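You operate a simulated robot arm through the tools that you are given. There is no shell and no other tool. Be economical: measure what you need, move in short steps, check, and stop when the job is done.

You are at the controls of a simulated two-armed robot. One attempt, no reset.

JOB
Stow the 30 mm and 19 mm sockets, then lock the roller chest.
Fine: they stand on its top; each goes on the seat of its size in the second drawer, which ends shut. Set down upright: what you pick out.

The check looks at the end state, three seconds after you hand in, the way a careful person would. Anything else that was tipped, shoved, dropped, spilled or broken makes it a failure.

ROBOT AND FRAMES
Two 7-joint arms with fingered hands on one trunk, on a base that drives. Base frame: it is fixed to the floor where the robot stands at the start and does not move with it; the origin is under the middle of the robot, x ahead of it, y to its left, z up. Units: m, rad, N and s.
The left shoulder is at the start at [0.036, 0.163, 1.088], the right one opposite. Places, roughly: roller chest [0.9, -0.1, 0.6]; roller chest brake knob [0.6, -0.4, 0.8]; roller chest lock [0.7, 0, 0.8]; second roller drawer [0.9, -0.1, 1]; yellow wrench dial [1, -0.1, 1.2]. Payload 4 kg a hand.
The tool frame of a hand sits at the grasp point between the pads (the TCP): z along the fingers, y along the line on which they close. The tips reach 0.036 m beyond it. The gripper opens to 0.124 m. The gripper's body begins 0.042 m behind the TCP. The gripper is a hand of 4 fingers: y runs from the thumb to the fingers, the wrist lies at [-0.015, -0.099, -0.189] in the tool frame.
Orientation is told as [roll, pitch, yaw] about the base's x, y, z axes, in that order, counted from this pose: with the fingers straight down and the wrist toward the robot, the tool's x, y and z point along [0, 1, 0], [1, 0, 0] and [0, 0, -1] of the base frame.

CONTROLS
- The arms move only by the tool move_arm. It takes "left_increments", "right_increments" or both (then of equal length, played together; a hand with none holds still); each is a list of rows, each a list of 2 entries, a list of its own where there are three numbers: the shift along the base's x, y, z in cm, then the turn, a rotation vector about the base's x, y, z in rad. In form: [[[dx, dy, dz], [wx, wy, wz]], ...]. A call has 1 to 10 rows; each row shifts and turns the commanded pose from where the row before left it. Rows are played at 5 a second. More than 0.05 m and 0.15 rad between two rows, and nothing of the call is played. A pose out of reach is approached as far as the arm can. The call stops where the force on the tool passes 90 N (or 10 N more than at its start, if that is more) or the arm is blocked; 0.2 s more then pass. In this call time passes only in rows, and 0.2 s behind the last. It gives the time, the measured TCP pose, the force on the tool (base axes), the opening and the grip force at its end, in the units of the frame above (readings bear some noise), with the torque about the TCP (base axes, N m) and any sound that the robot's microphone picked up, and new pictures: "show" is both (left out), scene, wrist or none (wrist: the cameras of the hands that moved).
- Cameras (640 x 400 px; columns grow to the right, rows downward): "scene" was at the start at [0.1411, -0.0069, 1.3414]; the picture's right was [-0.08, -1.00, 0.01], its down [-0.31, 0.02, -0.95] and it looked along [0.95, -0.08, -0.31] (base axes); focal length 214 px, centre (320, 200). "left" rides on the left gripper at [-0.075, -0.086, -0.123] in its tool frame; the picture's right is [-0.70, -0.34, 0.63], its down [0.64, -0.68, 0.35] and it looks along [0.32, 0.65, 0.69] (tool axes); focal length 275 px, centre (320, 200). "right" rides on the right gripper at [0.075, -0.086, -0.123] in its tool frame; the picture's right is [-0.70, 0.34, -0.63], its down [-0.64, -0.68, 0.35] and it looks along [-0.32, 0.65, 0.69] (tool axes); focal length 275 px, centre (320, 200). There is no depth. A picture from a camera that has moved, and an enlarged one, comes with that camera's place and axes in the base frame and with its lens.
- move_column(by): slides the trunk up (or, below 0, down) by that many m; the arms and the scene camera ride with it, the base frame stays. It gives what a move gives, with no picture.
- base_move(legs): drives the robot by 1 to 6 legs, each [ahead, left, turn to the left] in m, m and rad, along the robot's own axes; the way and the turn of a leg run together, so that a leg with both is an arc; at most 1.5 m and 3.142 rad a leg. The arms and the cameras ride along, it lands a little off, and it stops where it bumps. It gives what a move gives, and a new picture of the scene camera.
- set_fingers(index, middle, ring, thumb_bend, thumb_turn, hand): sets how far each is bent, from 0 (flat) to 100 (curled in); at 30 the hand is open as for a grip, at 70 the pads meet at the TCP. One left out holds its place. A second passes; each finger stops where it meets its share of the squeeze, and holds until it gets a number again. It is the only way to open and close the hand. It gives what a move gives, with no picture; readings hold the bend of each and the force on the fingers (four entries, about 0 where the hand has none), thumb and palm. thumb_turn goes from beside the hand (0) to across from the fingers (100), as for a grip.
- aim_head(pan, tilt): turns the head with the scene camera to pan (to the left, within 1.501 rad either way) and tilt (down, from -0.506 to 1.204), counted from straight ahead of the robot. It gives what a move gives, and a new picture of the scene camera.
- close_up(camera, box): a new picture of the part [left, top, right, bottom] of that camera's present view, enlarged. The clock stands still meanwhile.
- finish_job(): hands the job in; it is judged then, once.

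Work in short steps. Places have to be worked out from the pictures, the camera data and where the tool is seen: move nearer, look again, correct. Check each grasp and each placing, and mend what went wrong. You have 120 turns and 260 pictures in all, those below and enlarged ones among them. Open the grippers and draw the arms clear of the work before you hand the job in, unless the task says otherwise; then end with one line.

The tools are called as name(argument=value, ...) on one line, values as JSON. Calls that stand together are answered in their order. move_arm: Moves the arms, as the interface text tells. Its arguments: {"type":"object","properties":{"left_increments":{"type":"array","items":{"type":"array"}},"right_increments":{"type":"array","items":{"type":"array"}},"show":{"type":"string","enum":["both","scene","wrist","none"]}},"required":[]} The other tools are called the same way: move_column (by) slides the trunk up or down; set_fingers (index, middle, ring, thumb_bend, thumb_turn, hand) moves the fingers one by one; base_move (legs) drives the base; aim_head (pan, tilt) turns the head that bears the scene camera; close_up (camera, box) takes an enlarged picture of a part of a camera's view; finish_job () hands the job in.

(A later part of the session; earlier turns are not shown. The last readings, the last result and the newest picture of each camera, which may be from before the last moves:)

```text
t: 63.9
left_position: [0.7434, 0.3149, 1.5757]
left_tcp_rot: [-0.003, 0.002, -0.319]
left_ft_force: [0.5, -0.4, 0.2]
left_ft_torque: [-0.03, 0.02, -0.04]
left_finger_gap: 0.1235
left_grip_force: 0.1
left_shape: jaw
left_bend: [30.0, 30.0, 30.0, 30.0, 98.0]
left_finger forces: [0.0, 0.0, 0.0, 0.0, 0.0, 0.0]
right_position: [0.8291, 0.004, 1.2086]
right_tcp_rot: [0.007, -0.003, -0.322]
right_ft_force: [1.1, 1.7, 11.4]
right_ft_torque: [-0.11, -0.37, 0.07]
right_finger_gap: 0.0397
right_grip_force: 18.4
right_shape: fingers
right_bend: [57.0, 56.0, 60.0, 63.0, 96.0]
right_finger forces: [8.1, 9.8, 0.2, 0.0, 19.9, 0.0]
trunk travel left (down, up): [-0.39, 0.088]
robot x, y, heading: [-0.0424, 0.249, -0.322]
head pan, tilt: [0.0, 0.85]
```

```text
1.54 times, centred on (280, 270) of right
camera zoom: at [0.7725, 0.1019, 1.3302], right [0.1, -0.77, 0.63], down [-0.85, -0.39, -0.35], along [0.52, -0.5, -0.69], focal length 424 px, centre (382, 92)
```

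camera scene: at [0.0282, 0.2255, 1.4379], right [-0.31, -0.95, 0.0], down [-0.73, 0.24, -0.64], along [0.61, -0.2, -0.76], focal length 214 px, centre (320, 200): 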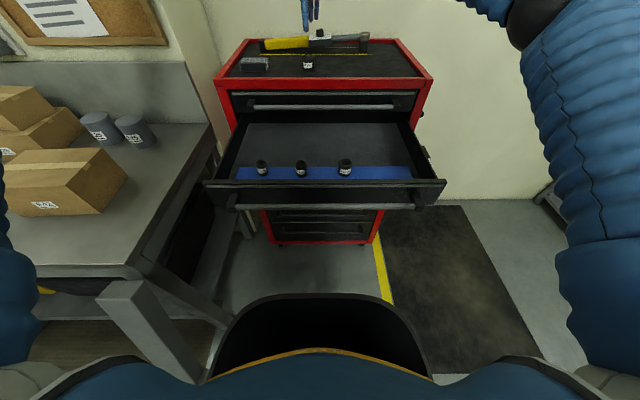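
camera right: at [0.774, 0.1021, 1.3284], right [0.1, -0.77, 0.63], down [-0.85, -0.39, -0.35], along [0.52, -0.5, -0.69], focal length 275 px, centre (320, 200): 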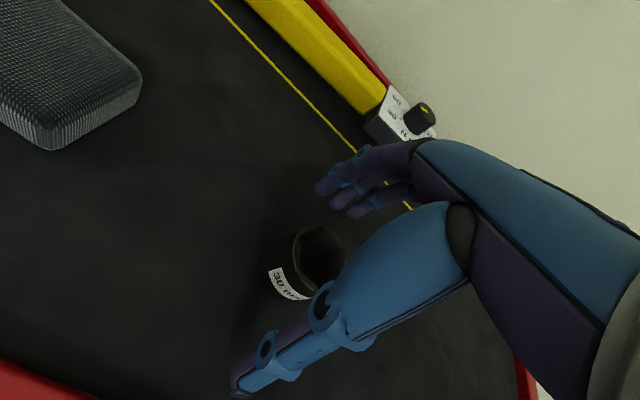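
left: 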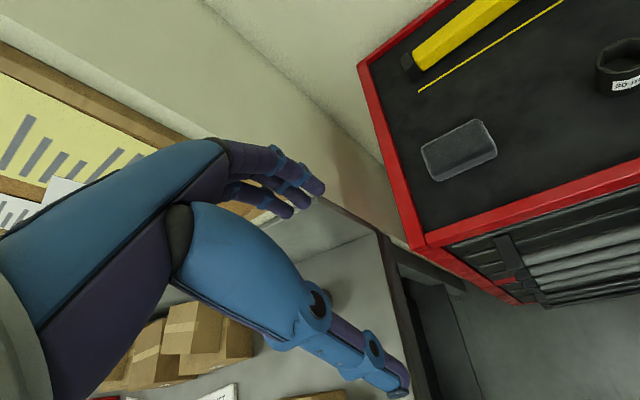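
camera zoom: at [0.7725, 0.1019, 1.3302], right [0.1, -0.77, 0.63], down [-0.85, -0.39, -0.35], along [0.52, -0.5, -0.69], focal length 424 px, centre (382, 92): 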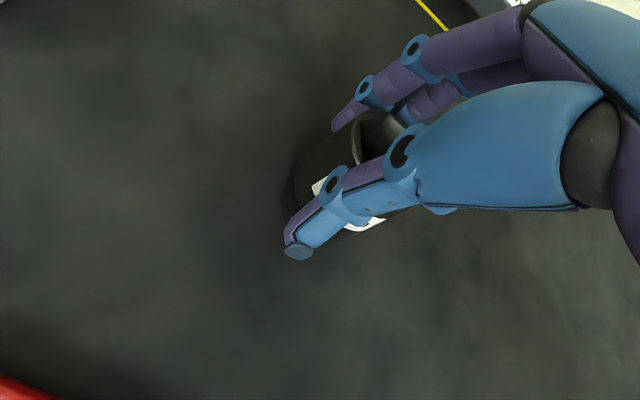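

The 30 mm is gripped (index and middle against thumb). I lift and check.

move_arm(right_increments=[[[0, 0, 2.0], [0, 0, 0]], [[0, 0, 3.0], [0, 0, 0]], [[0, 0, 3.5], [0, 0, 0]]], show="wrist")

close_up(camera="scene", box=[270, 0, 370, 80])

```text
t: 64.7
left_position: [0.745, 0.3147, 1.5741]
left_tcp_rot: [-0.001, 0.001, -0.32]
left_ft_force: [0.0, 0.4, -0.1]
left_ft_torque: [-0.02, 0.01, 0.0]
left_finger_gap: 0.1239
left_grip_force: 0.0
left_shape: jaw
left_bend: [30.0, 30.0, 30.0, 30.0, 98.0]
left_finger forces: [0.1, 0.0, 0.0, 0.1, 0.0, 0.0]
right_position: [0.8297, 0.0038, 1.2911]
right_tcp_rot: [0.005, -0.002, -0.322]
right_ft_force: [-0.1, 0.3, -1.6]
right_ft_torque: [0.0, 0.0, -0.01]
right_finger_gap: 0.0389
right_grip_force: 17.2
right_shape: fingers
right_bend: [57.0, 56.0, 60.0, 63.0, 96.0]
right_finger forces: [8.1, 9.2, 0.3, 0.0, 17.2, 0.0]
trunk travel left (down, up): [-0.39, 0.088]
robot x, y, heading: [-0.0438, 0.2477, -0.315]
head pan, tilt: [0.0, 0.85]
camera right: at [0.7731, 0.1021, 1.4137], right [0.1, -0.77, 0.63], down [-0.85, -0.39, -0.35], along [0.52, -0.5, -0.69], focal length 275 px, centre (320, 200)
```

right: 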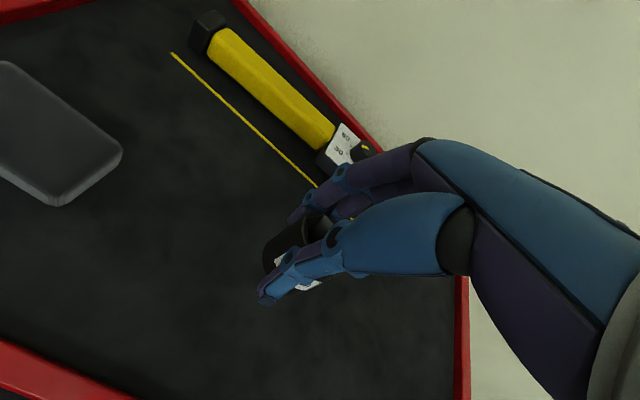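

```text
5.00 times, centred on (320, 40) of scene
camera zoom: at [0.0271, 0.2255, 1.438], right [-0.31, -0.95, 0.0], down [-0.73, 0.24, -0.64], along [0.61, -0.2, -0.76], focal length 1072 px, centre (320, 1000)
```

zoom: 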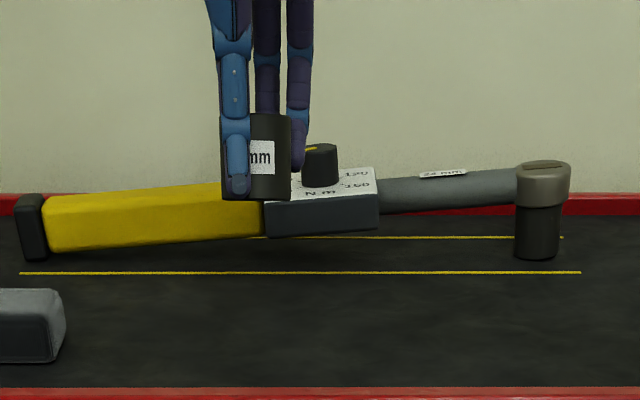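

Held upright. I carry it over to the 30 seat at about (0.415, -0.118).

move_arm(right_increments=[[[-4.22, -1.2, 0], [0, 0, 0]], [[-4.22, -1.2, 0], [0, 0, 0]], [[-4.22, -1.2, 0], [0, 0, 0]], [[-4.22, -1.2, 0], [0, 0, 0]], [[-4.22, -1.2, 0], [0, 0, 0]], [[-4.22, -1.2, 0], [0, 0, 0]], [[-4.22, -1.2, 0], [0, 0, 0]], [[-4.22, -1.2, 0], [0, 0, 0]], [[-4.22, -1.2, 0], [0, 0, 0]], [[-4.22, -1.2, 0], [0, 0, 0]]])

close_up(camera="right", box=[0, 100, 400, 400])

close_up(camera="scene", box=[230, 60, 450, 200])

```text
t: 66.9
left_position: [0.7434, 0.313, 1.5764]
left_tcp_rot: [0.0, -0.001, -0.316]
left_ft_force: [-0.3, -0.5, 0.0]
left_ft_torque: [0.04, -0.04, 0.0]
left_finger_gap: 0.1237
left_grip_force: 0.0
left_shape: jaw
left_bend: [30.0, 30.0, 30.0, 30.0, 98.0]
left_finger forces: [0.0, 0.0, 0.0, 0.1, 0.0, 0.1]
right_position: [0.4065, -0.116, 1.2918]
right_tcp_rot: [0.007, -0.003, -0.324]
right_ft_force: [-0.1, 0.5, -2.9]
right_ft_torque: [0.01, 0.01, 0.0]
right_finger_gap: 0.0377
right_grip_force: 17.0
right_shape: fingers
right_bend: [57.0, 56.0, 60.0, 63.0, 96.0]
right_finger forces: [7.7, 9.6, 0.5, 0.1, 16.6, 0.0]
trunk travel left (down, up): [-0.39, 0.088]
robot x, y, heading: [-0.0448, 0.2499, -0.319]
head pan, tilt: [0.0, 0.85]
camera scene: at [0.0255, 0.2241, 1.438], right [-0.31, -0.95, 0.0], down [-0.73, 0.24, -0.65], along [0.61, -0.2, -0.76], focal length 214 px, centre (320, 200)
camera right: at [0.3492, -0.0192, 1.4138], right [0.1, -0.77, 0.63], down [-0.85, -0.39, -0.35], along [0.52, -0.5, -0.69], focal length 275 px, centre (320, 200)
```

scene: 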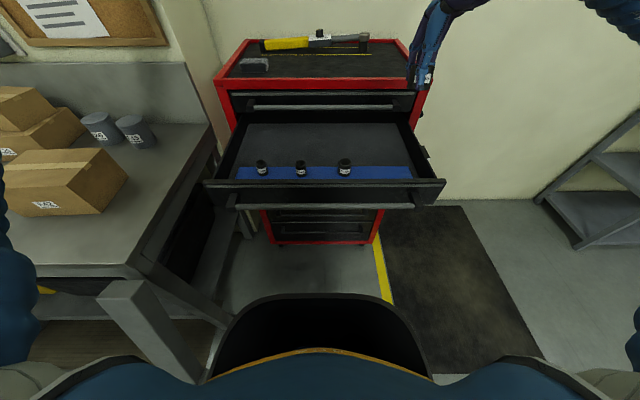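
right: 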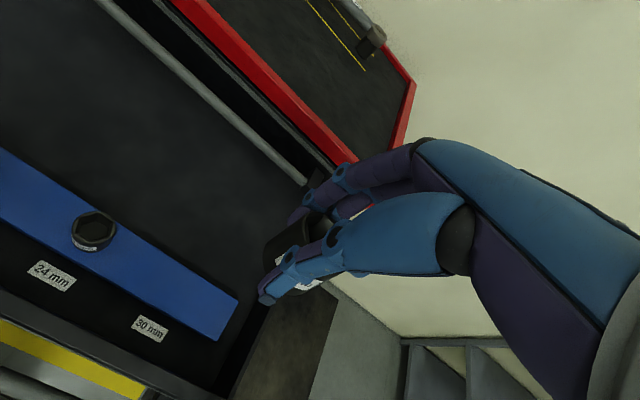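

```text
1.33 times, centred on (200, 250) of right
camera zoom: at [0.3492, -0.0192, 1.4138], right [0.1, -0.77, 0.63], down [-0.85, -0.39, -0.35], along [0.52, -0.5, -0.69], focal length 367 px, centre (480, 133)
```

zoom: 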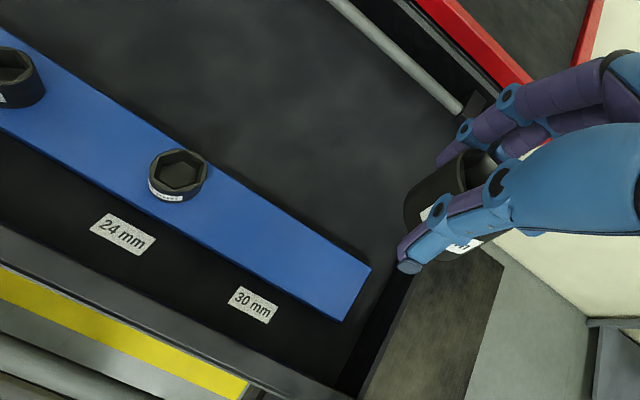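

```text
2.86 times, centred on (340, 130) of scene
camera zoom: at [0.0255, 0.2241, 1.438], right [-0.31, -0.95, 0.0], down [-0.73, 0.24, -0.65], along [0.61, -0.2, -0.76], focal length 613 px, centre (263, 400)
```

zoom: 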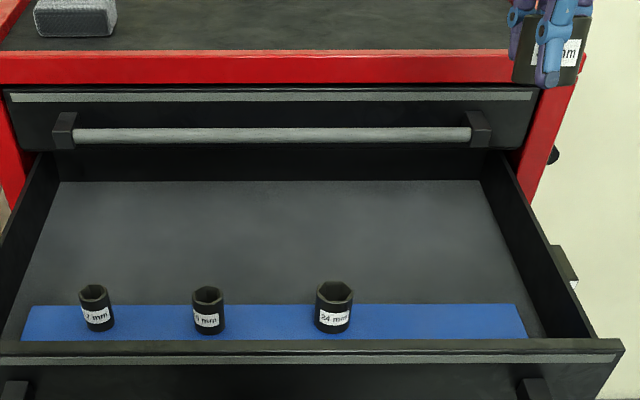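

I estimate the seat at (0.417, -0.113). I shift slightly left and lower to about 1.5 cm above the strip.

move_arm(right_increments=[[[0.3, 0.6, -4.5], [0, 0, 0]], [[0.0, 0.0, -4.8], [0, 0, 0]], [[0.0, 0.0, -4.8], [0, 0, 0]], [[0, 0, -4.8], [0, 0, 0]], [[0, 0, -3.0], [0, 0, 0]]], show="none")

close_up(camera="right", box=[0, 100, 400, 400])

close_up(camera="scene", box=[230, 60, 450, 200])

```text
t: 68.1
left_position: [0.7454, 0.3133, 1.5747]
left_tcp_rot: [0.001, -0.001, -0.32]
left_ft_force: [0.3, -0.4, 0.0]
left_ft_torque: [-0.01, -0.02, -0.03]
left_finger_gap: 0.1237
left_grip_force: 0.1
left_shape: jaw
left_bend: [30.0, 30.0, 30.0, 30.0, 98.0]
left_finger forces: [0.0, 0.0, 0.1, 0.0, 0.1, 0.0]
right_position: [0.4119, -0.1106, 1.0735]
right_tcp_rot: [0.006, -0.002, -0.323]
right_ft_force: [-0.6, 0.2, -1.5]
right_ft_torque: [0.03, 0.0, -0.03]
right_finger_gap: 0.0375
right_grip_force: 17.4
right_shape: fingers
right_bend: [57.0, 56.0, 60.0, 64.0, 96.0]
right_finger forces: [7.8, 9.6, 0.5, 0.1, 16.4, 0.0]
trunk travel left (down, up): [-0.39, 0.088]
robot x, y, heading: [-0.0437, 0.2457, -0.32]
head pan, tilt: [0.0, 0.85]
```

```text
1.33 times, centred on (200, 250) of right
camera zoom: at [0.3549, -0.0122, 1.1945], right [0.1, -0.77, 0.63], down [-0.85, -0.39, -0.35], along [0.52, -0.5, -0.69], focal length 367 px, centre (480, 133)
```

zoom: 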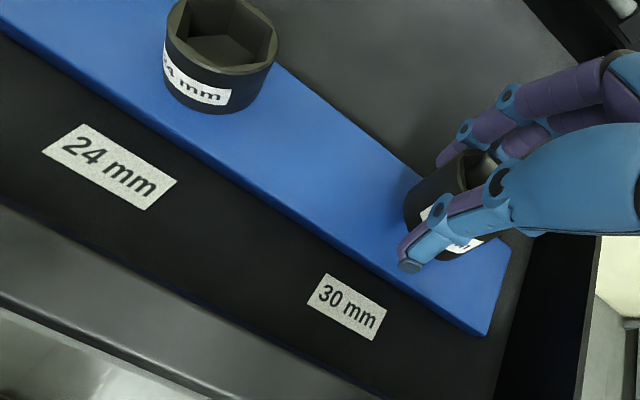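

```text
2.86 times, centred on (340, 130) of scene
camera zoom: at [0.0271, 0.2248, 1.438], right [-0.31, -0.95, 0.0], down [-0.73, 0.24, -0.64], along [0.61, -0.2, -0.76], focal length 613 px, centre (263, 400)
```

zoom: 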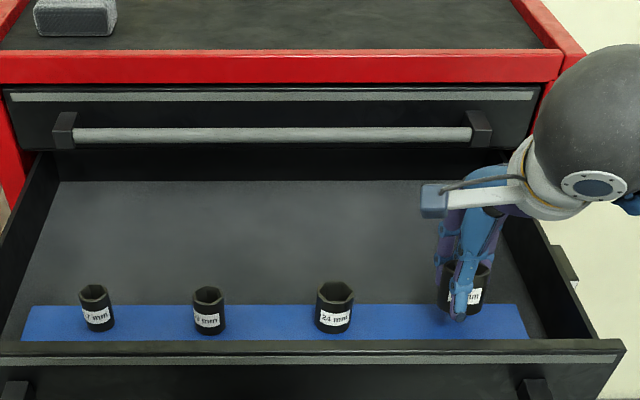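

The scene view suggests moving left about 7 mm and back about 4 mm. I adjust while lowering 1 cm and look again.

move_arm(right_increments=[[[-0.2, 0.8, -0.4], [0, 0, 0]], [[0, 0, -0.7], [0, 0, 0]]], show="none")

close_up(camera="right", box=[0, 100, 400, 400])

close_up(camera="scene", box=[230, 100, 430, 200])

```text
t: 68.7
left_position: [0.7453, 0.3136, 1.5745]
left_tcp_rot: [0.0, 0.0, -0.32]
left_ft_force: [-0.4, 0.2, -0.3]
left_ft_torque: [0.01, 0.05, -0.01]
left_finger_gap: 0.1238
left_grip_force: 0.2
left_shape: jaw
left_bend: [30.0, 30.0, 30.0, 30.0, 98.0]
left_finger forces: [0.1, 0.1, 0.0, 0.0, 0.0, 0.0]
right_position: [0.4104, -0.1029, 1.0621]
right_tcp_rot: [0.007, 0.0, -0.324]
right_ft_force: [-0.6, -0.2, -1.5]
right_ft_torque: [-0.02, -0.01, -0.01]
right_finger_gap: 0.0377
right_grip_force: 17.1
right_shape: fingers
right_bend: [57.0, 56.0, 60.0, 64.0, 96.0]
right_finger forces: [7.7, 9.6, 0.5, 0.0, 16.4, 0.0]
trunk travel left (down, up): [-0.39, 0.088]
robot x, y, heading: [-0.045, 0.2469, -0.321]
head pan, tilt: [0.0, 0.85]
```

```text
1.33 times, centred on (200, 250) of right
camera zoom: at [0.3526, -0.0042, 1.1839], right [0.1, -0.77, 0.63], down [-0.85, -0.39, -0.35], along [0.52, -0.5, -0.69], focal length 367 px, centre (480, 133)
```

zoom: 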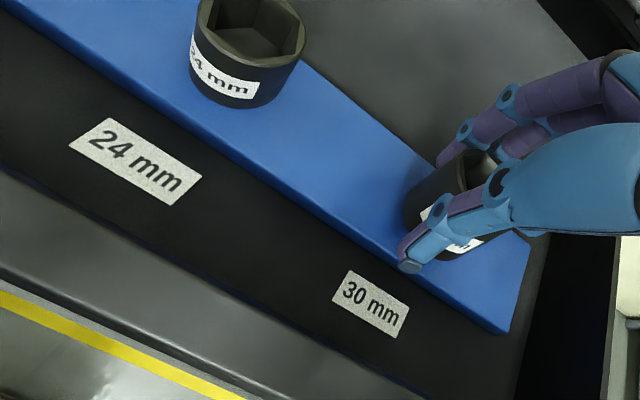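

```text
3.20 times, centred on (330, 150) of scene
camera zoom: at [0.027, 0.2246, 1.4379], right [-0.31, -0.95, 0.0], down [-0.73, 0.24, -0.64], along [0.61, -0.2, -0.76], focal length 686 px, centre (288, 360)
```

zoom: 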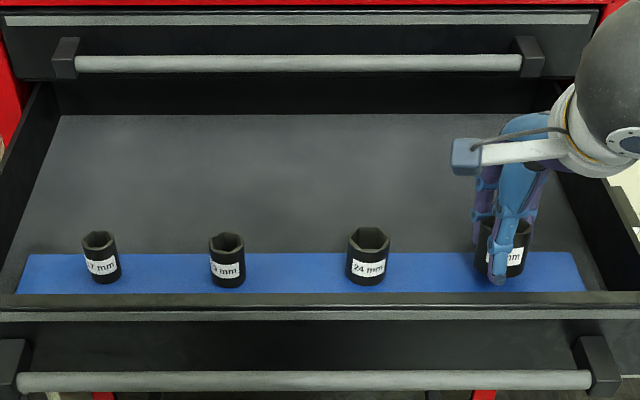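

The lateral position matches now. I move back 4 mm and lower to contact.

move_arm(right_increments=[[[-0.38, 0.13, -0.2], [0, 0, 0]], [[0, 0, -0.3], [0, 0, 0]]], show="none")

move_arm(right_increments=[[[0, 0, -0.25], [0, 0, 0]]], show="none")

close_up(camera="scene", box=[230, 100, 430, 200])

```text
t: 69.3
left_position: [0.7452, 0.3137, 1.5745]
left_tcp_rot: [-0.002, 0.001, -0.319]
left_ft_force: [-0.9, 0.1, -0.5]
left_ft_torque: [-0.03, 0.03, 0.01]
left_finger_gap: 0.1239
left_grip_force: 0.0
left_shape: jaw
left_bend: [30.0, 30.0, 30.0, 30.0, 98.0]
left_finger forces: [0.0, 0.0, 0.0, 0.1, 0.0, 0.0]
right_position: [0.405, -0.1009, 1.0571]
right_tcp_rot: [0.007, -0.002, -0.322]
right_ft_force: [0.2, 0.5, -1.3]
right_ft_torque: [0.02, 0.01, -0.01]
right_finger_gap: 0.0377
right_grip_force: 17.3
right_shape: fingers
right_bend: [57.0, 56.0, 60.0, 64.0, 96.0]
right_finger forces: [7.6, 9.6, 0.6, 0.0, 16.5, 0.0]
trunk travel left (down, up): [-0.39, 0.088]
robot x, y, heading: [-0.0459, 0.2491, -0.318]
head pan, tilt: [0.0, 0.85]
```

```text
t: 69.7
left_position: [0.7455, 0.3145, 1.5762]
left_tcp_rot: [0.001, -0.001, -0.317]
left_ft_force: [-0.8, 0.2, 0.0]
left_ft_torque: [0.01, -0.03, -0.03]
left_finger_gap: 0.1239
left_grip_force: 0.0
left_shape: jaw
left_bend: [30.0, 30.0, 30.0, 30.0, 98.0]
left_finger forces: [0.0, 0.0, 0.0, 0.1, 0.0, 0.0]
right_position: [0.4053, -0.0999, 1.055]
right_tcp_rot: [0.007, -0.004, -0.322]
right_ft_force: [-1.4, 1.0, 8.3]
right_ft_torque: [-0.06, -0.23, 0.0]
right_finger_gap: 0.038
right_grip_force: 18.7
right_shape: fingers
right_bend: [57.0, 56.0, 60.0, 63.0, 96.0]
right_finger forces: [7.5, 9.5, 0.5, 0.1, 19.9, 0.0]
trunk travel left (down, up): [-0.39, 0.088]
robot x, y, heading: [-0.0437, 0.2491, -0.322]
head pan, tilt: [0.0, 0.85]
```

```text
3.20 times, centred on (330, 150) of scene
camera zoom: at [0.0262, 0.2254, 1.4382], right [-0.31, -0.95, 0.0], down [-0.73, 0.24, -0.65], along [0.61, -0.2, -0.76], focal length 686 px, centre (288, 360)
```

zoom: 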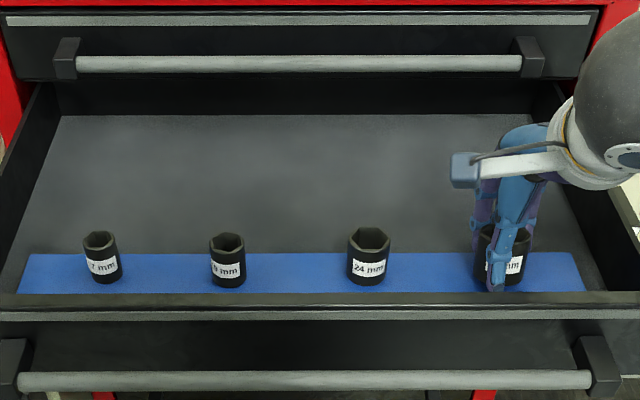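

The 30 mm socket contacts the strip on its seat. I release gently.

set_fingers(hand="right", index=52, middle=51, ring=50, thumb_bend=57)

set_fingers(hand="right", index=46, middle=46, ring=44, thumb_bend=51)

close_up(camera="right", box=[160, 140, 400, 400])

```text
t: 70.7
left_position: [0.745, 0.3139, 1.5754]
left_tcp_rot: [-0.001, 0.0, -0.319]
left_ft_force: [0.6, 0.3, -0.8]
left_ft_torque: [-0.01, 0.0, 0.02]
left_finger_gap: 0.1236
left_grip_force: 0.2
left_shape: jaw
left_bend: [30.0, 30.0, 30.0, 30.0, 98.0]
left_finger forces: [0.0, 0.1, 0.0, 0.0, 0.0, 0.0]
right_position: [0.4054, -0.1001, 1.0548]
right_tcp_rot: [0.007, -0.002, -0.323]
right_ft_force: [0.5, 0.6, -0.5]
right_ft_torque: [0.02, 0.0, -0.01]
right_finger_gap: 0.0499
right_grip_force: 0.0
right_shape: fingers
right_bend: [52.0, 51.0, 50.0, 56.0, 97.0]
right_finger forces: [0.0, 0.1, 0.0, 0.0, 0.0, 0.1]
trunk travel left (down, up): [-0.39, 0.088]
robot x, y, heading: [-0.0433, 0.2492, -0.32]
head pan, tilt: [0.0, 0.85]
```

```text
t: 71.7
left_position: [0.7451, 0.3142, 1.5761]
left_tcp_rot: [0.002, -0.001, -0.319]
left_ft_force: [-0.1, 0.0, -0.6]
left_ft_torque: [0.01, -0.02, 0.02]
left_finger_gap: 0.1237
left_grip_force: 0.2
left_shape: jaw
left_bend: [30.0, 30.0, 30.0, 30.0, 98.0]
left_finger forces: [0.0, 0.0, 0.0, 0.0, 0.1, 0.1]
right_position: [0.4064, -0.1004, 1.055]
right_tcp_rot: [0.008, 0.0, -0.324]
right_ft_force: [-1.0, -0.1, -0.1]
right_ft_torque: [0.01, 0.04, 0.04]
right_finger_gap: 0.0667
right_grip_force: 0.1
right_shape: fingers
right_bend: [46.0, 46.0, 44.0, 51.0, 97.0]
right_finger forces: [0.0, 0.0, 0.1, 0.0, 0.0, 0.0]
trunk travel left (down, up): [-0.39, 0.088]
robot x, y, heading: [-0.0475, 0.2509, -0.319]
head pan, tilt: [0.0, 0.85]
```

```text
1.54 times, centred on (280, 270) of right
camera zoom: at [0.3486, -0.0028, 1.1764], right [0.1, -0.77, 0.63], down [-0.85, -0.39, -0.35], along [0.52, -0.5, -0.69], focal length 424 px, centre (382, 92)
```

zoom: 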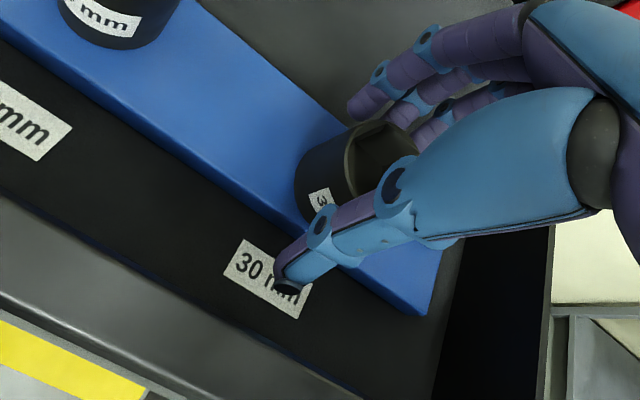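

Released and standing. I lift straight up and check.

move_arm(right_increments=[[[0, 0, 1.5], [0, 0, 0]], [[0, 0, 3], [0, 0, 0]], [[0, 0, 4.5], [0, 0, 0]], [[0, 0, 4.5], [0, 0, 0]], [[0, 0, 4.5], [0, 0, 0]], [[0, 0, 4.5], [0, 0, 0]], [[0, 0, 3], [0, 0, 0]]], show="wrist")

close_up(camera="scene", box=[230, 100, 430, 200])

```text
t: 73.3
left_position: [0.7456, 0.3146, 1.5753]
left_tcp_rot: [-0.002, 0.0, -0.319]
left_ft_force: [-1.0, -0.1, 0.2]
left_ft_torque: [-0.02, -0.01, 0.04]
left_finger_gap: 0.1239
left_grip_force: 0.0
left_shape: jaw
left_bend: [30.0, 30.0, 30.0, 30.0, 98.0]
left_finger forces: [0.0, 0.1, 0.1, 0.0, 0.0, 0.0]
right_position: [0.4056, -0.0991, 1.309]
right_tcp_rot: [0.008, -0.003, -0.321]
right_ft_force: [0.9, -0.1, -0.2]
right_ft_torque: [-0.03, 0.02, -0.01]
right_finger_gap: 0.0666
right_grip_force: 0.0
right_shape: fingers
right_bend: [46.0, 46.0, 44.0, 51.0, 97.0]
right_finger forces: [0.1, 0.0, 0.0, 0.1, 0.0, 0.0]
trunk travel left (down, up): [-0.39, 0.088]
robot x, y, heading: [-0.0441, 0.2499, -0.325]
head pan, tilt: [0.0, 0.85]
camera right: at [0.3484, -0.0021, 1.4318], right [0.1, -0.77, 0.63], down [-0.85, -0.39, -0.35], along [0.52, -0.5, -0.69], focal length 275 px, centre (320, 200)
```

right: 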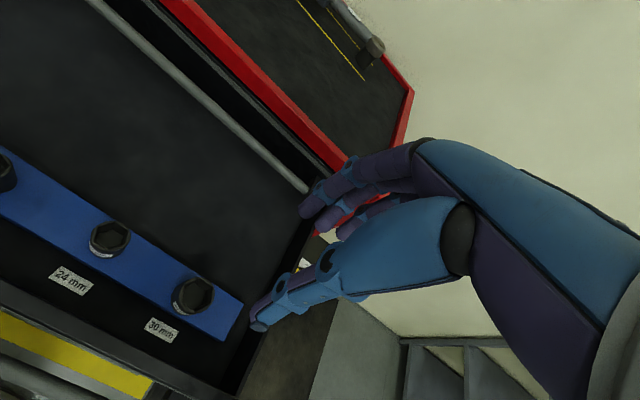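

```text
3.20 times, centred on (330, 150) of scene
camera zoom: at [0.0269, 0.2253, 1.438], right [-0.31, -0.95, 0.0], down [-0.73, 0.24, -0.64], along [0.61, -0.2, -0.76], focal length 686 px, centre (288, 360)
```

zoom: 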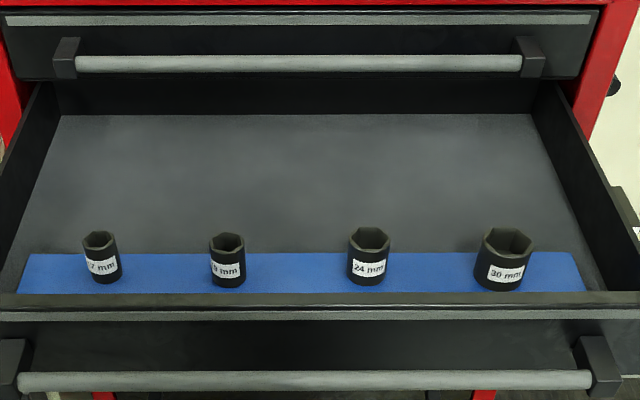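

All four sockets are on their labelled seats, upright. I'll close the drawer as I opened it: grip the bar and drive forward slowly. First I back off 0.50 m and lower the trunk.

base_move(legs=[[-0.5, 0, 0]])

move_column(by=-0.28)

aim_head(pan=0, tilt=0.3)

```text
t: 76.2
left_position: [0.2728, 0.4706, 1.5744]
left_tcp_rot: [0.0, -0.001, -0.318]
left_ft_force: [0.3, 0.1, -0.1]
left_ft_torque: [-0.02, -0.04, -0.04]
left_finger_gap: 0.1238
left_grip_force: 0.1
left_shape: jaw
left_bend: [30.0, 30.0, 30.0, 30.0, 98.0]
left_finger forces: [0.1, 0.0, 0.1, 0.1, 0.0, 0.1]
right_position: [-0.0643, 0.0546, 1.3088]
right_tcp_rot: [0.006, -0.001, -0.322]
right_ft_force: [0.0, 0.7, -0.8]
right_ft_torque: [0.01, -0.01, -0.02]
right_finger_gap: 0.0666
right_grip_force: 0.1
right_shape: fingers
right_bend: [46.0, 46.0, 44.0, 51.0, 97.0]
right_finger forces: [0.0, 0.1, 0.0, 0.0, 0.0, 0.1]
trunk travel left (down, up): [-0.39, 0.088]
robot x, y, heading: [-0.514, 0.4012, -0.317]
head pan, tilt: [0.0, 0.85]
camera scene: at [-0.4439, 0.3802, 1.4379], right [-0.31, -0.95, 0.0], down [-0.73, 0.24, -0.65], along [0.61, -0.2, -0.76], focal length 214 px, centre (320, 200)
```

scene: 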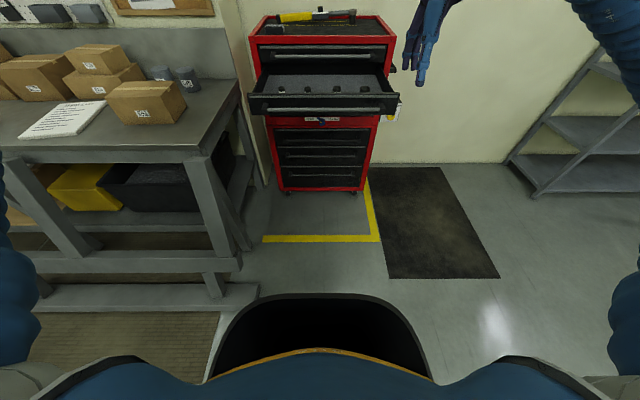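

```text
t: 79.0
left_position: [0.2734, 0.4704, 1.2955]
left_tcp_rot: [0.0, -0.002, -0.318]
left_ft_force: [-0.9, 0.6, -0.2]
left_ft_torque: [-0.01, -0.01, -0.01]
left_finger_gap: 0.1238
left_grip_force: 0.0
left_shape: jaw
left_bend: [30.0, 30.0, 30.0, 30.0, 98.0]
left_finger forces: [0.1, 0.0, 0.1, 0.1, 0.0, 0.0]
right_position: [-0.0645, 0.0561, 1.0292]
right_tcp_rot: [0.006, -0.001, -0.322]
right_ft_force: [0.1, 0.0, 0.8]
right_ft_torque: [0.01, -0.03, -0.03]
right_finger_gap: 0.0666
right_grip_force: 0.0
right_shape: fingers
right_bend: [46.0, 46.0, 44.0, 51.0, 97.0]
right_finger forces: [0.1, 0.0, 0.0, 0.0, 0.0, 0.0]
trunk travel left (down, up): [-0.11, 0.368]
robot x, y, heading: [-0.5142, 0.4033, -0.316]
head pan, tilt: [0.0, 0.85]
```

```text
t: 80.0
left_position: [0.2745, 0.4695, 1.294]
left_tcp_rot: [0.001, 0.001, -0.318]
left_ft_force: [1.2, 0.7, 0.1]
left_ft_torque: [-0.02, 0.02, -0.04]
left_finger_gap: 0.1237
left_grip_force: 0.1
left_shape: jaw
left_bend: [30.0, 30.0, 30.0, 30.0, 98.0]
left_finger forces: [0.0, 0.0, 0.1, 0.0, 0.1, 0.0]
right_position: [-0.0641, 0.0553, 1.0295]
right_tcp_rot: [0.007, -0.001, -0.321]
right_ft_force: [1.1, -0.4, 0.2]
right_ft_torque: [0.0, 0.03, -0.01]
right_finger_gap: 0.0668
right_grip_force: 0.0
right_shape: fingers
right_bend: [46.0, 46.0, 44.0, 51.0, 97.0]
right_finger forces: [0.0, 0.1, 0.0, 0.0, 0.0, 0.1]
trunk travel left (down, up): [-0.11, 0.368]
robot x, y, heading: [-0.516, 0.4042, -0.315]
head pan, tilt: [0.0, 0.3]
camera scene: at [-0.3028, 0.3338, 1.1485], right [-0.31, -0.95, 0.0], down [-0.55, 0.18, -0.81], along [0.77, -0.25, -0.58], focal length 214 px, centre (320, 200)
```

scene: 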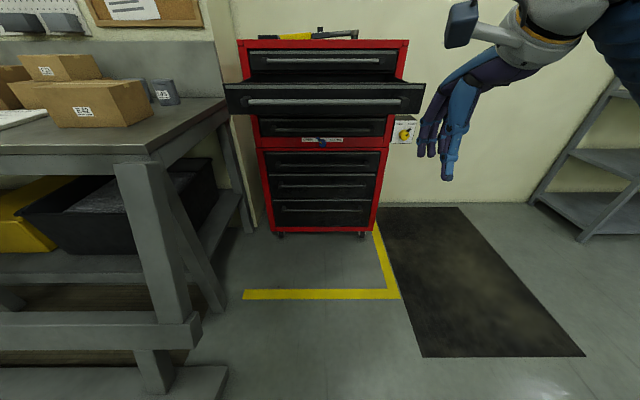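

The hand is free in front of the chest. I rotate it to point forward while extending it toward the handle line.

move_arm(right_increments=[[[2.88, 1.36, -0.1], [-0.0441, -0.1329, 0]], [[2.88, 1.36, -0.1], [-0.0441, -0.1329, 0]], [[2.88, 1.36, -0.1], [-0.0441, -0.1329, 0]], [[2.88, 1.36, -0.1], [-0.0441, -0.1329, 0]], [[2.88, 1.36, -0.1], [-0.0441, -0.1329, 0]], [[2.88, 1.36, -0.1], [-0.0441, -0.1329, 0]], [[2.88, 1.36, -0.1], [-0.0441, -0.1329, 0]], [[2.88, 1.36, -0.1], [-0.0441, -0.1329, 0]], [[2.88, 1.36, -0.1], [-0.0441, -0.1329, 0]], [[2.0, 1.0, -0.1], [-0.0441, -0.1329, 0]]])

```text
t: 82.2
left_position: [0.2713, 0.4768, 1.2995]
left_tcp_rot: [-0.005, -0.004, -0.316]
left_ft_force: [-1.6, 0.9, 1.4]
left_ft_torque: [-0.14, -0.04, -0.01]
left_finger_gap: 0.1236
left_grip_force: 0.1
left_shape: jaw
left_bend: [30.0, 30.0, 30.0, 30.0, 98.0]
left_finger forces: [0.1, 0.0, 0.1, 0.0, 0.0, 0.0]
right_position: [0.2118, 0.1938, 1.0263]
right_tcp_rot: [-0.007, -1.408, -0.314]
right_ft_force: [-0.2, 0.6, 1.4]
right_ft_torque: [0.01, 0.1, -0.08]
right_finger_gap: 0.0669
right_grip_force: 0.0
right_shape: fingers
right_bend: [46.0, 46.0, 44.0, 51.0, 98.0]
right_finger forces: [0.1, 0.1, 0.0, 0.0, 0.0, 0.0]
trunk travel left (down, up): [-0.11, 0.368]
robot x, y, heading: [-0.5146, 0.4024, -0.313]
head pan, tilt: [0.0, 0.3]
camera scene: at [-0.3059, 0.3392, 1.151], right [-0.31, -0.95, 0.0], down [-0.55, 0.18, -0.82], along [0.77, -0.26, -0.58], focal length 214 px, centre (320, 200)
camera right: at [0.1086, 0.3074, 0.9605], right [-0.76, -0.48, 0.44], down [0.02, -0.69, -0.73], along [0.65, -0.55, 0.53], focal length 275 px, centre (320, 200)
```

scene: 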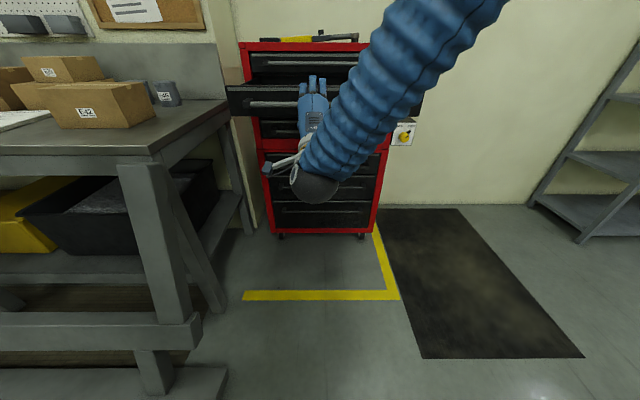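
right: 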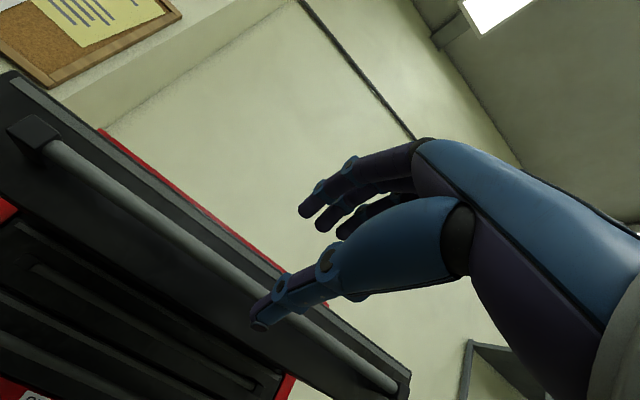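

Reachable. The grip point is 14 cm straight ahead and 1 cm lower, so I lower the hand 0.9 cm, set the opening, and drive forward 0.135 m.

move_arm(right_increments=[[[0, 0, -0.9], [0, 0, 0]]], show="none")

set_fingers(hand="right", index=48, middle=48, ring=48, thumb_bend=48)

base_move(legs=[[0.13, 0, 0]])

close_up(camera="right", box=[0, 0, 640, 400])

```text
t: 82.6
left_position: [0.2762, 0.4719, 1.2923]
left_tcp_rot: [-0.002, 0.001, -0.315]
left_ft_force: [0.7, 0.7, 0.6]
left_ft_torque: [-0.01, 0.02, -0.01]
left_finger_gap: 0.1237
left_grip_force: 0.1
left_shape: jaw
left_bend: [30.0, 30.0, 30.0, 30.0, 98.0]
left_finger forces: [0.1, 0.0, 0.1, 0.0, 0.0, 0.0]
right_position: [0.2156, 0.1925, 1.0098]
right_tcp_rot: [0.012, -1.397, -0.332]
right_ft_force: [0.1, 0.6, -0.4]
right_ft_torque: [0.02, -0.01, -0.01]
right_finger_gap: 0.0671
right_grip_force: 0.0
right_shape: fingers
right_bend: [46.0, 46.0, 44.0, 51.0, 98.0]
right_finger forces: [0.0, 0.1, 0.0, 0.1, 0.0, 0.1]
right hand out of reach, approached as far as the arm can: row 1
trunk travel left (down, up): [-0.11, 0.368]
robot x, y, heading: [-0.5148, 0.4013, -0.318]
head pan, tilt: [0.0, 0.3]
```

```text
t: 83.6
left_position: [0.2746, 0.4708, 1.2948]
left_tcp_rot: [0.001, -0.001, -0.316]
left_ft_force: [-0.6, 0.4, -0.2]
left_ft_torque: [0.0, -0.02, -0.01]
left_finger_gap: 0.1237
left_grip_force: 0.1
left_shape: jaw
left_bend: [30.0, 30.0, 30.0, 30.0, 98.0]
left_finger forces: [0.0, 0.1, 0.0, 0.1, 0.0, 0.0]
right_position: [0.2147, 0.1909, 1.011]
right_tcp_rot: [0.023, -1.397, -0.342]
right_ft_force: [0.3, -0.3, -0.3]
right_ft_torque: [-0.02, 0.0, -0.02]
right_finger_gap: 0.0685
right_grip_force: 0.2
right_shape: fingers
right_bend: [48.0, 48.0, 48.0, 48.0, 98.0]
right_finger forces: [0.0, 0.0, 0.0, 0.0, 0.0, 0.1]
trunk travel left (down, up): [-0.11, 0.368]
robot x, y, heading: [-0.5154, 0.4018, -0.319]
head pan, tilt: [0.0, 0.3]
```

```text
t: 84.9
left_position: [0.4008, 0.4282, 1.2933]
left_tcp_rot: [-0.001, 0.001, -0.317]
left_ft_force: [0.9, 0.6, -0.8]
left_ft_torque: [0.05, 0.06, -0.03]
left_finger_gap: 0.1238
left_grip_force: 0.0
left_shape: jaw
left_bend: [30.0, 30.0, 30.0, 30.0, 98.0]
left_finger forces: [0.1, 0.0, 0.0, 0.1, 0.0, 0.1]
right_position: [0.3393, 0.1489, 1.0098]
right_tcp_rot: [0.021, -1.398, -0.342]
right_ft_force: [0.4, 0.0, -0.2]
right_ft_torque: [-0.03, 0.01, -0.01]
right_finger_gap: 0.0686
right_grip_force: 0.1
right_shape: fingers
right_bend: [48.0, 48.0, 48.0, 48.0, 98.0]
right_finger forces: [0.0, 0.0, 0.0, 0.1, 0.0, 0.0]
trunk travel left (down, up): [-0.11, 0.368]
robot x, y, heading: [-0.3912, 0.3652, -0.318]
head pan, tilt: [0.0, 0.3]
camera scene: at [-0.178, 0.2929, 1.1483], right [-0.31, -0.95, 0.0], down [-0.55, 0.18, -0.81], along [0.77, -0.25, -0.58], focal length 214 px, centre (320, 200)
```

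scene: 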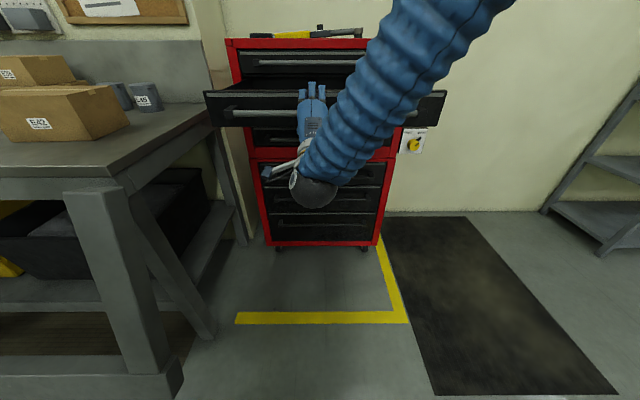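

```text
1.00 times, centred on (320, 200) of right (not enlarged: the box is as wide or as high as the picture)
camera zoom: at [0.2349, 0.2641, 0.9458], right [-0.76, -0.48, 0.44], down [0.01, -0.68, -0.73], along [0.65, -0.55, 0.52], focal length 275 px, centre (320, 200)
```

zoom: 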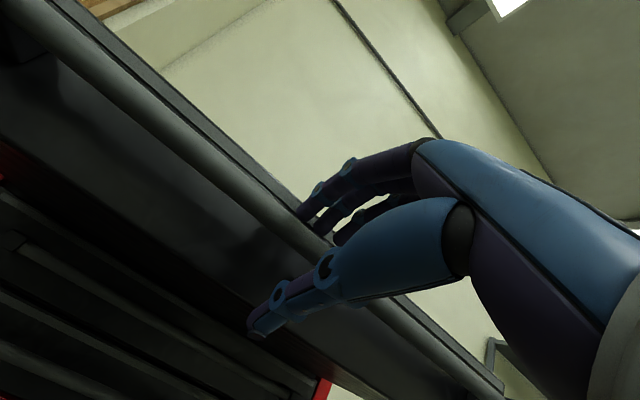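

Same relation to the bar as when opening. I close the grip.

set_fingers(hand="right", index=75, middle=75, ring=75, thumb_bend=75)

close_up(camera="right", box=[0, 0, 640, 400])

```text
t: 85.9
left_position: [0.3985, 0.4292, 1.2941]
left_tcp_rot: [0.0, -0.001, -0.317]
left_ft_force: [0.8, 0.1, -0.6]
left_ft_torque: [-0.01, 0.0, 0.04]
left_finger_gap: 0.1237
left_grip_force: 0.1
left_shape: jaw
left_bend: [30.0, 30.0, 30.0, 30.0, 98.0]
left_finger forces: [0.0, 0.0, 0.1, 0.1, 0.0, 0.0]
right_position: [0.3385, 0.1505, 1.0114]
right_tcp_rot: [0.02, -1.398, -0.343]
right_ft_force: [-0.9, 1.1, 5.0]
right_ft_torque: [-0.33, -0.03, 0.31]
right_finger_gap: 0.0074
right_grip_force: 23.7
right_shape: fingers
right_bend: [67.0, 69.0, 67.0, 67.0, 97.0]
right_finger forces: [9.3, 7.8, 7.5, 0.0, 24.1, 0.1]
trunk travel left (down, up): [-0.11, 0.368]
robot x, y, heading: [-0.3931, 0.3634, -0.32]
head pan, tilt: [0.0, 0.3]
```

```text
1.00 times, centred on (320, 200) of right (not enlarged: the box is as wide or as high as the picture)
camera zoom: at [0.2336, 0.2647, 0.9471], right [-0.76, -0.48, 0.44], down [0.01, -0.68, -0.73], along [0.65, -0.55, 0.52], focal length 275 px, centre (320, 200)
```

zoom: 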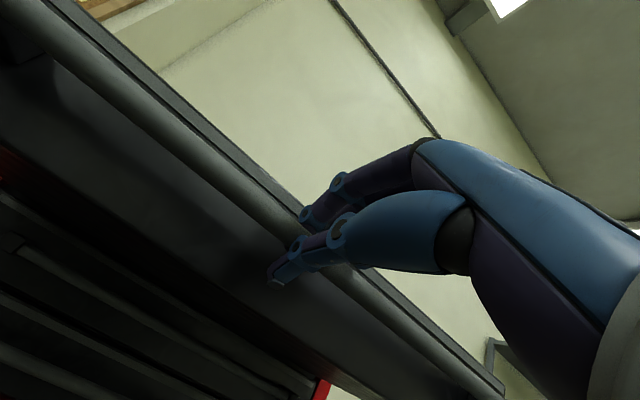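

Gripped evenly. I push the drawer in by driving 0.12 m.

base_move(legs=[[0.12, 0, 0]])

```text
t: 87.1
left_position: [0.5136, 0.3916, 1.2936]
left_tcp_rot: [-0.001, 0.0, -0.319]
left_ft_force: [0.6, -0.3, -0.9]
left_ft_torque: [0.02, 0.04, 0.03]
left_finger_gap: 0.1239
left_grip_force: 0.0
left_shape: jaw
left_bend: [30.0, 30.0, 30.0, 30.0, 98.0]
left_finger forces: [0.0, 0.0, 0.0, 0.1, 0.1, 0.0]
right_position: [0.4518, 0.1124, 1.0101]
right_tcp_rot: [0.018, -1.397, -0.341]
right_ft_force: [1.0, 8.4, 8.2]
right_ft_torque: [-0.43, -0.09, 0.51]
right_finger_gap: 0.0069
right_grip_force: 25.7
right_shape: fingers
right_bend: [71.0, 69.0, 67.0, 68.0, 97.0]
right_finger forces: [9.0, 8.3, 8.9, 0.0, 24.3, 0.0]
trunk travel left (down, up): [-0.11, 0.368]
robot x, y, heading: [-0.2801, 0.3273, -0.321]
head pan, tilt: [0.0, 0.3]
camera scene: at [-0.0651, 0.256, 1.1484], right [-0.31, -0.95, 0.0], down [-0.55, 0.18, -0.81], along [0.77, -0.26, -0.58], focal length 214 px, centre (320, 200)
```

scene: 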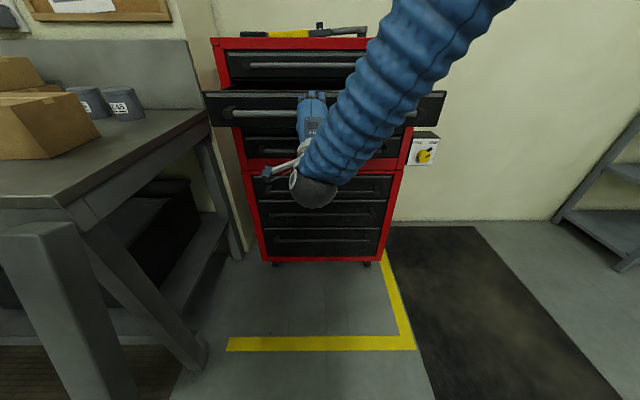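

The drawer follows. I go on another 0.12 m.

base_move(legs=[[0.12, 0.002, 0]])

```text
t: 88.4
left_position: [0.6281, 0.3543, 1.2926]
left_tcp_rot: [0.0, 0.003, -0.318]
left_ft_force: [1.1, 0.0, -0.1]
left_ft_torque: [0.01, 0.02, 0.03]
left_finger_gap: 0.1238
left_grip_force: 0.1
left_shape: jaw
left_bend: [30.0, 30.0, 30.0, 30.0, 98.0]
left_finger forces: [0.1, 0.0, 0.0, 0.1, 0.0, 0.0]
right_position: [0.5667, 0.0762, 1.0105]
right_tcp_rot: [0.025, -1.399, -0.344]
right_ft_force: [-1.2, -2.1, 5.9]
right_ft_torque: [-0.36, -0.07, 0.32]
right_finger_gap: 0.0069
right_grip_force: 26.0
right_shape: fingers
right_bend: [71.0, 69.0, 68.0, 67.0, 97.0]
right_finger forces: [9.5, 8.5, 9.0, 0.0, 25.8, 0.0]
trunk travel left (down, up): [-0.11, 0.368]
robot x, y, heading: [-0.1649, 0.2888, -0.317]
head pan, tilt: [0.0, 0.3]
camera scene: at [0.05, 0.2194, 1.1484], right [-0.31, -0.95, 0.0], down [-0.55, 0.18, -0.81], along [0.77, -0.25, -0.58], focal length 214 px, centre (320, 200)
```

scene: 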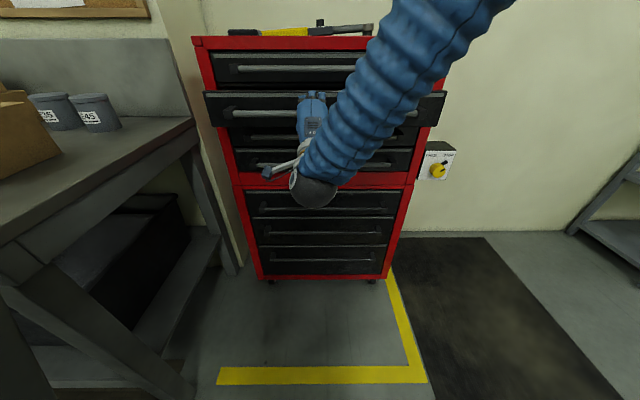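

About 0.10 m remains. I drive 0.08 m, then finish gently.

base_move(legs=[[0.08, 0, 0]])

base_move(legs=[[0.015, 0, 0]])

close_up(camera="scene", box=[180, 20, 460, 200])

```text
t: 89.4
left_position: [0.7047, 0.3284, 1.2927]
left_tcp_rot: [0.0, 0.003, -0.316]
left_ft_force: [1.4, -0.3, 0.3]
left_ft_torque: [0.04, 0.02, -0.03]
left_finger_gap: 0.1239
left_grip_force: 0.1
left_shape: jaw
left_bend: [30.0, 30.0, 30.0, 30.0, 98.0]
left_finger forces: [0.0, 0.0, 0.0, 0.0, 0.0, 0.0]
right_position: [0.6436, 0.0522, 1.0107]
right_tcp_rot: [0.026, -1.399, -0.347]
right_ft_force: [-2.4, -0.8, 4.1]
right_ft_torque: [-0.29, -0.02, 0.36]
right_finger_gap: 0.0071
right_grip_force: 27.2
right_shape: fingers
right_bend: [71.0, 71.0, 68.0, 67.0, 97.0]
right_finger forces: [9.2, 8.5, 9.1, 0.0, 26.7, 0.0]
trunk travel left (down, up): [-0.11, 0.368]
robot x, y, heading: [-0.0861, 0.2652, -0.318]
head pan, tilt: [0.0, 0.3]
camera scene: at [0.1263, 0.1943, 1.1484], right [-0.31, -0.95, 0.0], down [-0.55, 0.18, -0.81], along [0.77, -0.25, -0.58], focal length 214 px, centre (320, 200)
```

scene: 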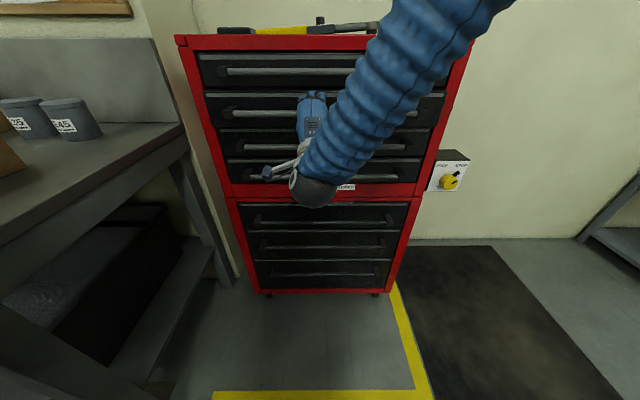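

```text
t: 90.2
left_position: [0.7196, 0.3245, 1.2937]
left_tcp_rot: [0.0, 0.003, -0.318]
left_ft_force: [-0.8, -0.5, -0.7]
left_ft_torque: [0.0, 0.02, 0.03]
left_finger_gap: 0.1238
left_grip_force: 0.1
left_shape: jaw
left_bend: [30.0, 30.0, 30.0, 30.0, 98.0]
left_finger forces: [0.0, 0.0, 0.0, 0.1, 0.1, 0.0]
right_position: [0.6583, 0.0476, 1.0111]
right_tcp_rot: [0.028, -1.4, -0.349]
right_ft_force: [-0.3, -0.2, 0.8]
right_ft_torque: [-0.28, 0.04, 0.39]
right_finger_gap: 0.0072
right_grip_force: 26.9
right_shape: fingers
right_bend: [71.0, 71.0, 68.0, 67.0, 97.0]
right_finger forces: [9.4, 8.8, 9.3, 0.1, 26.6, 0.0]
trunk travel left (down, up): [-0.11, 0.368]
robot x, y, heading: [-0.0732, 0.2569, -0.319]
head pan, tilt: [0.0, 0.3]
camera scene: at [0.1404, 0.1896, 1.1484], right [-0.31, -0.95, 0.0], down [-0.55, 0.18, -0.81], along [0.77, -0.25, -0.58], focal length 214 px, centre (320, 200)
```

scene: 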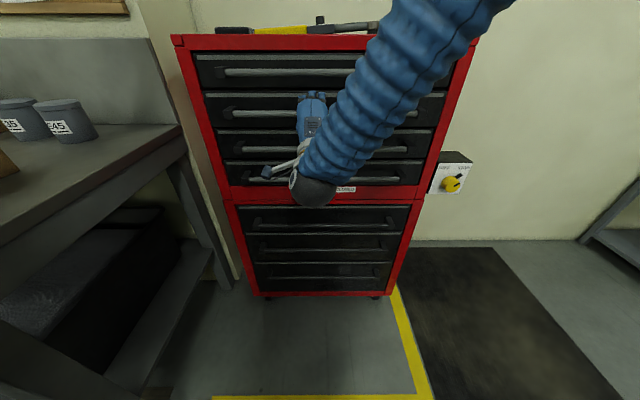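

```text
2.22 times, centred on (320, 110) of scene
camera zoom: at [0.1404, 0.1896, 1.1484], right [-0.31, -0.95, 0.0], down [-0.55, 0.18, -0.81], along [0.77, -0.25, -0.58], focal length 477 px, centre (320, 400)
```

zoom: 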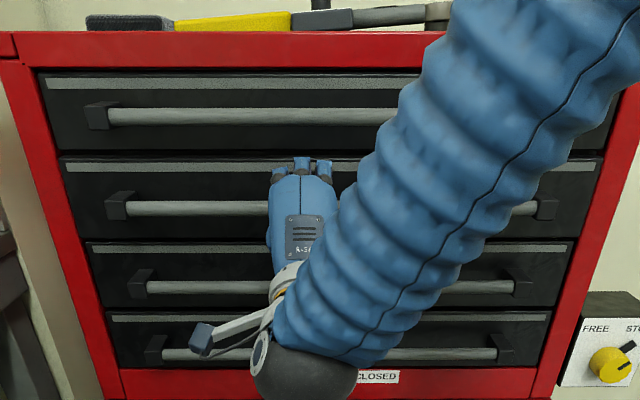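

It looks shut, but I felt no stop yet. I nudge a further 1 cm and check for resistance.

base_move(legs=[[0.012, 0, 0]])

```text
t: 90.9
left_position: [0.7278, 0.3224, 1.2948]
left_tcp_rot: [0.0, 0.0, -0.318]
left_ft_force: [0.3, 0.0, 0.3]
left_ft_torque: [-0.01, 0.0, 0.02]
left_finger_gap: 0.1239
left_grip_force: 0.0
left_shape: jaw
left_bend: [30.0, 30.0, 30.0, 30.0, 98.0]
left_finger forces: [0.1, 0.0, 0.1, 0.1, 0.1, 0.0]
right_position: [0.6675, 0.0437, 1.012]
right_tcp_rot: [0.026, -1.401, -0.343]
right_ft_force: [-21.8, 7.2, -11.4]
right_ft_torque: [-0.16, 0.32, 0.58]
right_finger_gap: 0.007
right_grip_force: 34.8
right_shape: fingers
right_bend: [71.0, 71.0, 69.0, 66.0, 97.0]
right_finger forces: [7.6, 8.3, 8.3, 0.1, 45.5, 0.0]
trunk travel left (down, up): [-0.11, 0.368]
robot x, y, heading: [-0.0603, 0.2533, -0.318]
head pan, tilt: [0.0, 0.3]
camera scene: at [0.1497, 0.1863, 1.1487], right [-0.31, -0.95, 0.0], down [-0.55, 0.18, -0.81], along [0.77, -0.25, -0.58], focal length 214 px, centre (320, 200)
```

scene: 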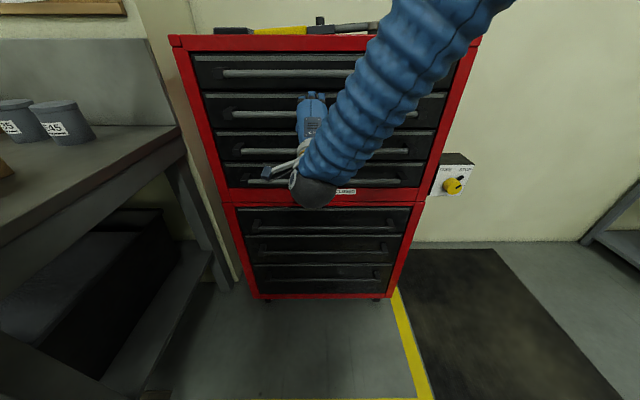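

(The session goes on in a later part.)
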